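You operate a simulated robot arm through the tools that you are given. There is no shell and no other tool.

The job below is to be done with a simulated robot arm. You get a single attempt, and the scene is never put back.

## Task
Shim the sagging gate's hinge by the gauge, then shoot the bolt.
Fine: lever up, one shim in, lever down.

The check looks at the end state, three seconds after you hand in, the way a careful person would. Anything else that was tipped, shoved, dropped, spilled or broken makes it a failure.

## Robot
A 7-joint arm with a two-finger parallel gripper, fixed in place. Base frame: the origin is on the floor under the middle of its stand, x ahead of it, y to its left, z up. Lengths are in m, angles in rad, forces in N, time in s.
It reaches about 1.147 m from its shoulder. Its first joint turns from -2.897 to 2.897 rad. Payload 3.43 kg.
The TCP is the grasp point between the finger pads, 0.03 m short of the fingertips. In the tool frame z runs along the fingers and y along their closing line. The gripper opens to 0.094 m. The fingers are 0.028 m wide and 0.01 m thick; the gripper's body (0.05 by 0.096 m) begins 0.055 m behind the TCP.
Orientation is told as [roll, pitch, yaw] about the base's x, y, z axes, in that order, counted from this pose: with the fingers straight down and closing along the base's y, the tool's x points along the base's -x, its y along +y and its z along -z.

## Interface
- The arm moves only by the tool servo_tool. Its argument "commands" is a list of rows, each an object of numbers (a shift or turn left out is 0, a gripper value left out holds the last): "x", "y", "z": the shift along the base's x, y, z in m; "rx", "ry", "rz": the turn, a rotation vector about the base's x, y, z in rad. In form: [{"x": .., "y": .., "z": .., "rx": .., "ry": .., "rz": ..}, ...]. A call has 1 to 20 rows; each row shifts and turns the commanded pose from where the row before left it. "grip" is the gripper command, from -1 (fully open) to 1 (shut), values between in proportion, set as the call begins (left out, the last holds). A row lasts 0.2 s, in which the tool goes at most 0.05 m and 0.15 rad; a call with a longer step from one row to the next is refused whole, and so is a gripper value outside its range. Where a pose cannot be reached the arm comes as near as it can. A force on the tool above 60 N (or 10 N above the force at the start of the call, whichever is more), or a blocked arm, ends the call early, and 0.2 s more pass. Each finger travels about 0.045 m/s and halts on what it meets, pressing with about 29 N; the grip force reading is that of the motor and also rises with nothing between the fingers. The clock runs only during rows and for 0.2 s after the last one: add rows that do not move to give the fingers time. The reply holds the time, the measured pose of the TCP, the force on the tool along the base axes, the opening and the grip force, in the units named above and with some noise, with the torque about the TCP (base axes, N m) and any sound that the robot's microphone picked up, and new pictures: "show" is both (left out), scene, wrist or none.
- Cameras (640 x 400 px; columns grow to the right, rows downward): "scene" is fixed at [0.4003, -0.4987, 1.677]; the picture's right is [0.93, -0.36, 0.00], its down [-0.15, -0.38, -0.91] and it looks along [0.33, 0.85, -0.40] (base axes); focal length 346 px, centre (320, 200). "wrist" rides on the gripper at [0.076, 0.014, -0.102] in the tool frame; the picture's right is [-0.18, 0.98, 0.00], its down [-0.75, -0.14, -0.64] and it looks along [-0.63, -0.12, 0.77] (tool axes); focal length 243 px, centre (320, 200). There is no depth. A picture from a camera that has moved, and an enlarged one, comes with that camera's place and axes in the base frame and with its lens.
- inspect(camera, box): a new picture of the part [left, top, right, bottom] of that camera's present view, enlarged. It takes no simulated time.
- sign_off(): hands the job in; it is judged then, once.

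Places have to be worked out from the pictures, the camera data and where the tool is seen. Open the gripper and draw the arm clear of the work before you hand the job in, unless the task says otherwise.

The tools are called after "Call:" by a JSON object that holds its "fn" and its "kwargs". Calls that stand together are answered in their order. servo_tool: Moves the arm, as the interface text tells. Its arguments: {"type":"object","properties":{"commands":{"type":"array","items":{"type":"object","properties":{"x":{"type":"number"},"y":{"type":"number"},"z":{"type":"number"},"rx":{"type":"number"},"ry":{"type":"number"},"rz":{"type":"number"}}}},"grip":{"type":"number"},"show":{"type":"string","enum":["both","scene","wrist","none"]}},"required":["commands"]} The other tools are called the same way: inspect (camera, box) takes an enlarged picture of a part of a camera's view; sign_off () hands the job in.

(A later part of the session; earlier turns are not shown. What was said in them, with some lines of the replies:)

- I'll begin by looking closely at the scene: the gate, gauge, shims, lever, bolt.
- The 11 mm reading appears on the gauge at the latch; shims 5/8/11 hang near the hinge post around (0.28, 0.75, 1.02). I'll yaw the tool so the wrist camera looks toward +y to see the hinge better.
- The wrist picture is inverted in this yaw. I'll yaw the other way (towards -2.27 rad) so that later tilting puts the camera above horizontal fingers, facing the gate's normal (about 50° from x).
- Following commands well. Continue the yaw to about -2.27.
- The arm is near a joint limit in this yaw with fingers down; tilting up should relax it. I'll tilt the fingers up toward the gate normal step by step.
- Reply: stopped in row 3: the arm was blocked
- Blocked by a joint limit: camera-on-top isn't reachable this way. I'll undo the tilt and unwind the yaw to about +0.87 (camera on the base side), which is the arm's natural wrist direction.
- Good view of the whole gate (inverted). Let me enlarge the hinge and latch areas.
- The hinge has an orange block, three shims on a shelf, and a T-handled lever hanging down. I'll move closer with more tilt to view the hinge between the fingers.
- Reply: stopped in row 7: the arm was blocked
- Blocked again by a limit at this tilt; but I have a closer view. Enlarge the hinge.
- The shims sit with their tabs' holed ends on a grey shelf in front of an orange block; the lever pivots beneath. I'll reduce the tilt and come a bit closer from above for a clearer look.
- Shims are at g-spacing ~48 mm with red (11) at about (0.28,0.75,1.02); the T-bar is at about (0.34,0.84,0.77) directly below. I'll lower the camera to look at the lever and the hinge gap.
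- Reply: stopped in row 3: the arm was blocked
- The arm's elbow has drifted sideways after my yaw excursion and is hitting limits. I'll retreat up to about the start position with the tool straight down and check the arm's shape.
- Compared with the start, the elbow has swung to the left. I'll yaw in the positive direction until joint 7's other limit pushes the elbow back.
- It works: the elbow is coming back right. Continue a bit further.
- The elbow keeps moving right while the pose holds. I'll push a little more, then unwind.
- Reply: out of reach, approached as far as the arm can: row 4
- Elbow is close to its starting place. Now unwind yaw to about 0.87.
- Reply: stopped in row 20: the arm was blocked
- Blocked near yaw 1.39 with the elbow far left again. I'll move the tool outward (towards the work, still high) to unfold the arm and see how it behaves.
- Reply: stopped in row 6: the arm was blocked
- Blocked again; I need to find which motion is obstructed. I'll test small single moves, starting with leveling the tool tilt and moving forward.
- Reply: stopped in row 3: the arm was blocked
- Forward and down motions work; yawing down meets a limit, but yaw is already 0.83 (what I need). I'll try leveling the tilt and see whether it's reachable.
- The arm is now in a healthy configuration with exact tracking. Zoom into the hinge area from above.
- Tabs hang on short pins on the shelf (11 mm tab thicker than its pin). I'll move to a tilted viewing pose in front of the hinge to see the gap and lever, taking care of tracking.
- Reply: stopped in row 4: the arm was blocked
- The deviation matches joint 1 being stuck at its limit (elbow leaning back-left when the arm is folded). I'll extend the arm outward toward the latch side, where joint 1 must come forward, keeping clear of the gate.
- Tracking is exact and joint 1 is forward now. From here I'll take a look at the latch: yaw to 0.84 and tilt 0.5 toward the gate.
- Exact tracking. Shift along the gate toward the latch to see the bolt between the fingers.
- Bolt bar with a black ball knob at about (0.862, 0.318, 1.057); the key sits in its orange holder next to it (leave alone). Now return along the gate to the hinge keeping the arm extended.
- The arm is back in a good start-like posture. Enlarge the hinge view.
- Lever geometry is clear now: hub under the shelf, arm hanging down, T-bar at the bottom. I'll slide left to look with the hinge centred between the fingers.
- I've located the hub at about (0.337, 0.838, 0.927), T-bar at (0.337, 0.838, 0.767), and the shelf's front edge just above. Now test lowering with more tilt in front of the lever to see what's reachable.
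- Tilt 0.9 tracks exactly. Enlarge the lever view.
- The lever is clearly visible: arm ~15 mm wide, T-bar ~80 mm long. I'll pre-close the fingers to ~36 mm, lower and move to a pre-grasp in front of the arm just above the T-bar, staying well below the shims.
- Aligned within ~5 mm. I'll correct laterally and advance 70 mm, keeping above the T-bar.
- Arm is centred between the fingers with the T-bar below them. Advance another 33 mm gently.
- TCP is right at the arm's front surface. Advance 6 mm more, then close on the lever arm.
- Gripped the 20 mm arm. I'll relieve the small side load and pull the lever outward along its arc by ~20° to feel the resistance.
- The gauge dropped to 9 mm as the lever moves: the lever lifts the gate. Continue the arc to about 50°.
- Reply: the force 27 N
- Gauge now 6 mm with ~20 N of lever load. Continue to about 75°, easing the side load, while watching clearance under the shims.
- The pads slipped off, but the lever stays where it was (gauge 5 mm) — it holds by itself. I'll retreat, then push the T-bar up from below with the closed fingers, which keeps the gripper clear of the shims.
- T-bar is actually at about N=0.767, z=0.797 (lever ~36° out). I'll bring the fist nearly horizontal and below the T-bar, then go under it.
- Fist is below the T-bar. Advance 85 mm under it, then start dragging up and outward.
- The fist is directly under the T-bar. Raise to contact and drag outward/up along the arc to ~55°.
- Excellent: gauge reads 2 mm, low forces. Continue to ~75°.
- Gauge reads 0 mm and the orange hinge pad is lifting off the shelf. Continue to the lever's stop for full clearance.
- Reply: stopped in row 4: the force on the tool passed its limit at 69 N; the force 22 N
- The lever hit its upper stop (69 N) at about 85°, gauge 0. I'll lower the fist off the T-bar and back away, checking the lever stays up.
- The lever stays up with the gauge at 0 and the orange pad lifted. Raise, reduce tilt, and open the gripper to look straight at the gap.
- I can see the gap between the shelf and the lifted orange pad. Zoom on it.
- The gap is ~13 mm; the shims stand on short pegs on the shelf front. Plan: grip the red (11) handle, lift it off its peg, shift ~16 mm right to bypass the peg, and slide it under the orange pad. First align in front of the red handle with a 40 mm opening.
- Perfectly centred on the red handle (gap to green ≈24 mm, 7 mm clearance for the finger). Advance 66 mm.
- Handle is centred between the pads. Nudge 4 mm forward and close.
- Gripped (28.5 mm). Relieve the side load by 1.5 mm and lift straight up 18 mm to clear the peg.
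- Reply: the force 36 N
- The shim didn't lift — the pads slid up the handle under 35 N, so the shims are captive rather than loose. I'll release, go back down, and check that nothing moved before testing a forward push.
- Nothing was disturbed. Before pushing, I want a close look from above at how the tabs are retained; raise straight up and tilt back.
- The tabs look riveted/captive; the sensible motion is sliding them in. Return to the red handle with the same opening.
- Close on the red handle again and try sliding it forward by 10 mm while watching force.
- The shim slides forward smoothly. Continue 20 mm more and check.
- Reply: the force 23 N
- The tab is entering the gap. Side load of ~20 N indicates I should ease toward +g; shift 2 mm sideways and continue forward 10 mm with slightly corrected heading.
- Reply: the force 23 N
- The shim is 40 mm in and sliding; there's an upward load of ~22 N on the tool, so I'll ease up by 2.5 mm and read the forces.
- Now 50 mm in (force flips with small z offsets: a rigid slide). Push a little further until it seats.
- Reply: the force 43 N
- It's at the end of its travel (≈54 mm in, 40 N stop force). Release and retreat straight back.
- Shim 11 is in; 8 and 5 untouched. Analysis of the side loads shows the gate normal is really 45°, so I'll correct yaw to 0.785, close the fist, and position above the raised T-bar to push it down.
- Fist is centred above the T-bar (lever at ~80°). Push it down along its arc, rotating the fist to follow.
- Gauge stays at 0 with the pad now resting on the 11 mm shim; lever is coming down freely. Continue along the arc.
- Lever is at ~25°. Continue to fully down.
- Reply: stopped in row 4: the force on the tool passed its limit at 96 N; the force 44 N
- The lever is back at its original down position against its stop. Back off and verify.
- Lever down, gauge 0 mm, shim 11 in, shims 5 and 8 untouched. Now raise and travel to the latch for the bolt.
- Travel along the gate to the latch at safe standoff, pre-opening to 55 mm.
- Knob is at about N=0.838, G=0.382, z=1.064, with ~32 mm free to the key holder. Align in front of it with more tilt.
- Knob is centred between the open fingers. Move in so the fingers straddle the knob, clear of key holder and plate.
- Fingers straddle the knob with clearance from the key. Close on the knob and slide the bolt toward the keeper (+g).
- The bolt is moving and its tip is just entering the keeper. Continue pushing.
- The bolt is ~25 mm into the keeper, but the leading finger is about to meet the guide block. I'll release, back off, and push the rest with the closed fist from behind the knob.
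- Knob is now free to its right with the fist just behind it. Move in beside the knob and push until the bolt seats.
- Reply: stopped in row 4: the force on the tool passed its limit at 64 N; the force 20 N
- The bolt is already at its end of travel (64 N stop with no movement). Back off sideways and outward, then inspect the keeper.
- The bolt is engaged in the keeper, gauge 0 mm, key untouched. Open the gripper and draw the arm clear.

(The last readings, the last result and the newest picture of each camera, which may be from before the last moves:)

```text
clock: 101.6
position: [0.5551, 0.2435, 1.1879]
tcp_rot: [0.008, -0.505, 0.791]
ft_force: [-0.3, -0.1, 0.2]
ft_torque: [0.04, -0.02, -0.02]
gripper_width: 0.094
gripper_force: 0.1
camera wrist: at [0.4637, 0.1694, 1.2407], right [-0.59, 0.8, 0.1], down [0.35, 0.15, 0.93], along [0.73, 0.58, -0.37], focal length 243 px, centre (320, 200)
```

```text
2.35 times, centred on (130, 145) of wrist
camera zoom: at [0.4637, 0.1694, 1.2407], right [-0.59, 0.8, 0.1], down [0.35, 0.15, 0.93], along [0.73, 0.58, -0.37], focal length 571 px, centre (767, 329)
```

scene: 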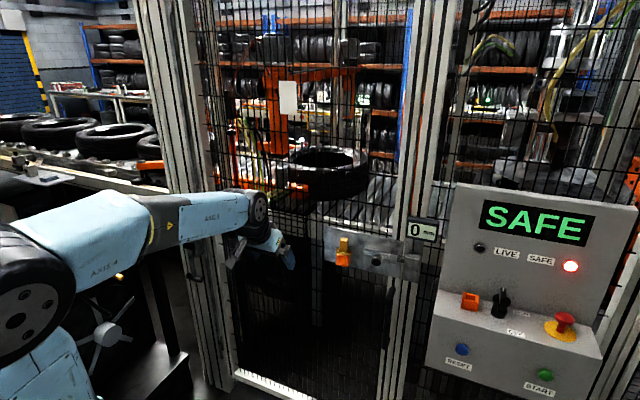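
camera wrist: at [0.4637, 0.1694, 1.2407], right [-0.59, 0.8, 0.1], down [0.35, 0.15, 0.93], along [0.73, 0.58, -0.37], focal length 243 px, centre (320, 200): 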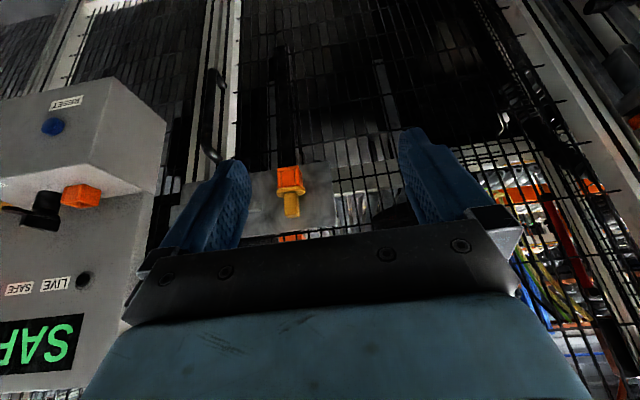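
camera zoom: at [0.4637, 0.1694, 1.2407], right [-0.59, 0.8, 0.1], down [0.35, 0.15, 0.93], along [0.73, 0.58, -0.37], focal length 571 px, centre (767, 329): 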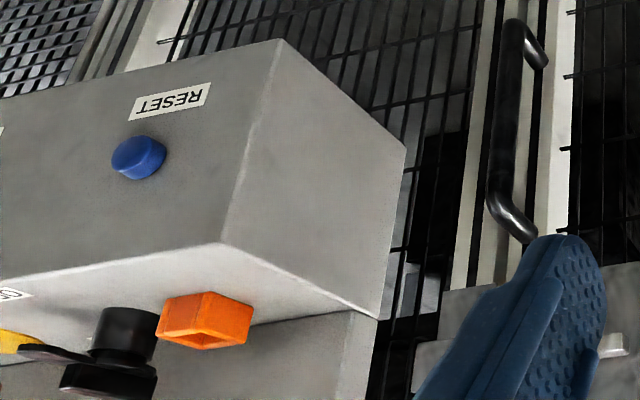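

Bolt is home in the keeper, gauge 0. I'll move the arm near its starting area (clear of the work) and take a final look at the hinge.

Call:
{"fn": "servo_tool", "kwargs": {"commands": [{"x": -0.032, "y": 0.034, "z": 0.006}, {"x": -0.032, "y": 0.034, "z": 0.006}, {"x": -0.032, "y": 0.034, "z": 0.006}, {"x": -0.032, "y": 0.034, "z": 0.006}, {"x": -0.032, "y": 0.034, "z": 0.006}, {"x": -0.032, "y": 0.034, "z": 0.006}, {"x": -0.032, "y": 0.034, "z": 0.006}, {}], "show": "both"}}

Call:
{"fn": "inspect", "kwargs": {"camera": "wrist", "box": [340, 0, 560, 150]}}

Call:
{"fn": "inspect", "kwargs": {"camera": "scene", "box": [130, 200, 230, 300]}}

Call:
{"fn": "inspect", "kwargs": {"camera": "scene", "box": [320, 200, 450, 290]}}

```text
clock: 103.4
position: [0.333, 0.4818, 1.2292]
tcp_rot: [0.009, -0.505, 0.791]
ft_force: [0.4, 0.1, 0.8]
ft_torque: [-0.01, 0.01, -0.05]
gripper_width: 0.0941
gripper_force: 0.1
camera wrist: at [0.2416, 0.4075, 1.2836], right [-0.59, 0.8, 0.1], down [0.35, 0.15, 0.93], along [0.73, 0.58, -0.37], focal length 243 px, centre (320, 200)
```

scene: 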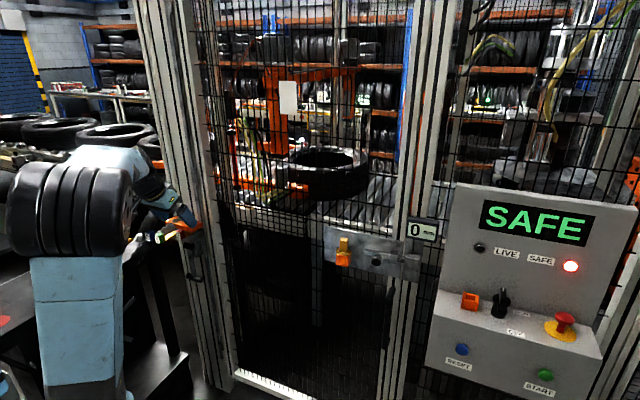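
wrist: 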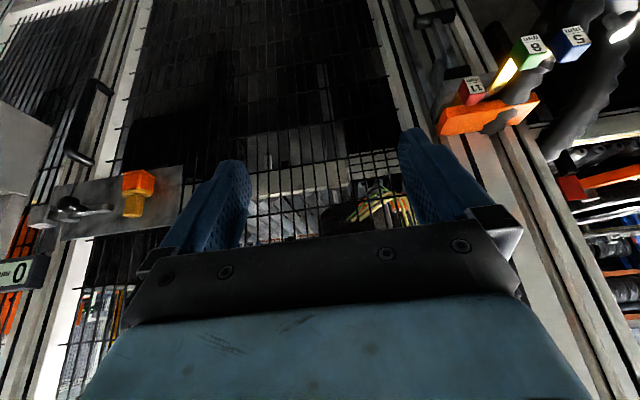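

```text
2.67 times, centred on (450, 75) of wrist
camera zoom: at [0.2416, 0.4075, 1.2836], right [-0.59, 0.8, 0.1], down [0.35, 0.15, 0.93], along [0.73, 0.58, -0.37], focal length 647 px, centre (-27, 533)
```

zoom: 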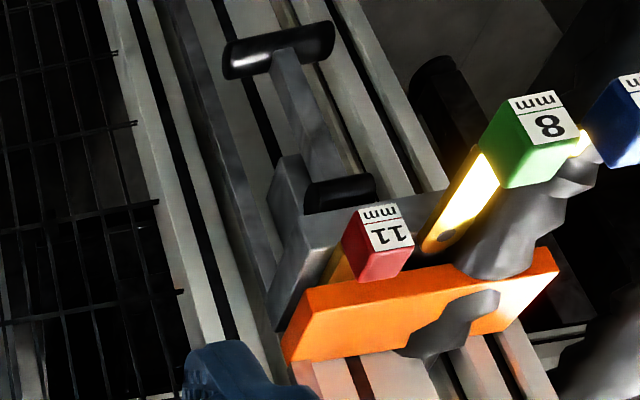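

```text
4.00 times, centred on (180, 250) of scene
camera zoom: at [0.4003, -0.4987, 1.677], right [0.93, -0.36, 0.0], down [-0.15, -0.38, -0.91], along [0.33, 0.85, -0.4], focal length 1383 px, centre (880, 0)
```

zoom: 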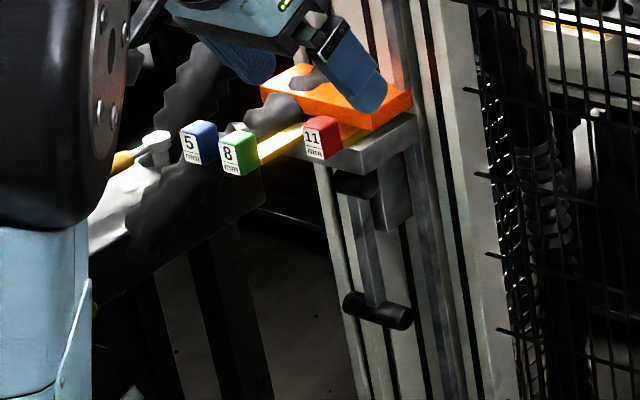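

```text
4.44 times, centred on (385, 245) of scene
camera zoom: at [0.4003, -0.4987, 1.677], right [0.93, -0.36, 0.0], down [-0.15, -0.38, -0.91], along [0.33, 0.85, -0.4], focal length 1537 px, centre (31, 0)
```

zoom: 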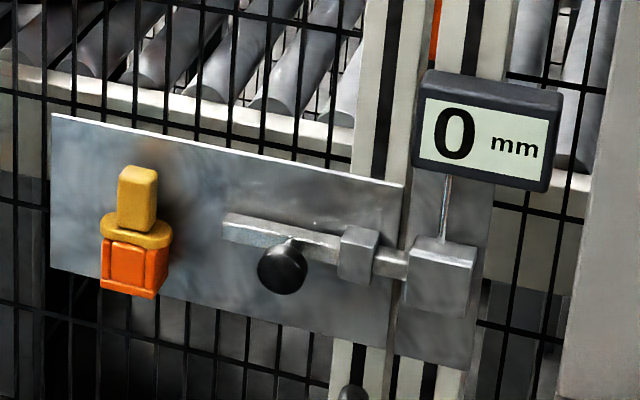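

The final look shows the 11 mm shim under the pad, shims 5 and 8 in place and the lever down. The gauge reads 0 mm, the bolt is home in the keeper, the key and panel are untouched, and the gripper is open with the arm clear. I'm handing in.

Call:
{"fn": "sign_off", "kwargs": {}}

```text
The job is handed in.
```

The gate is shimmed and bolted. I handed the job in, but I have not seen the check's result.

- **Shim:** The gauge read 11 mm, so I raised the lever, slid the 11 mm shim under the hinge pad until it stopped, and pushed the lever back down. The gauge has read 0 mm since. The 5 mm and 8 mm shims were left where they were.
- **Bolt:** It is in the keeper by about 25 mm. It would not move further under a 64 N push, so I took that as the end of its travel.
- **Left alone:** The key and the control panel look unchanged.

Three things happened along the way:

- **Grip slip:** My first grip on the lever slipped off partway. The lever held its position, and I pushed it up from below instead.
- **Shim lift:** I first tried to lift the 11 mm shim. It turned out to slide on a fixed track, and it showed no movement from the 35 N pull.
- **Hard stops:** Pushing the lever and bolt to their stops peaked at 69 N (lever up), 96 N (lever down) and 64 N (bolt).

The gripper is open and the arm is drawn clear of the gate.
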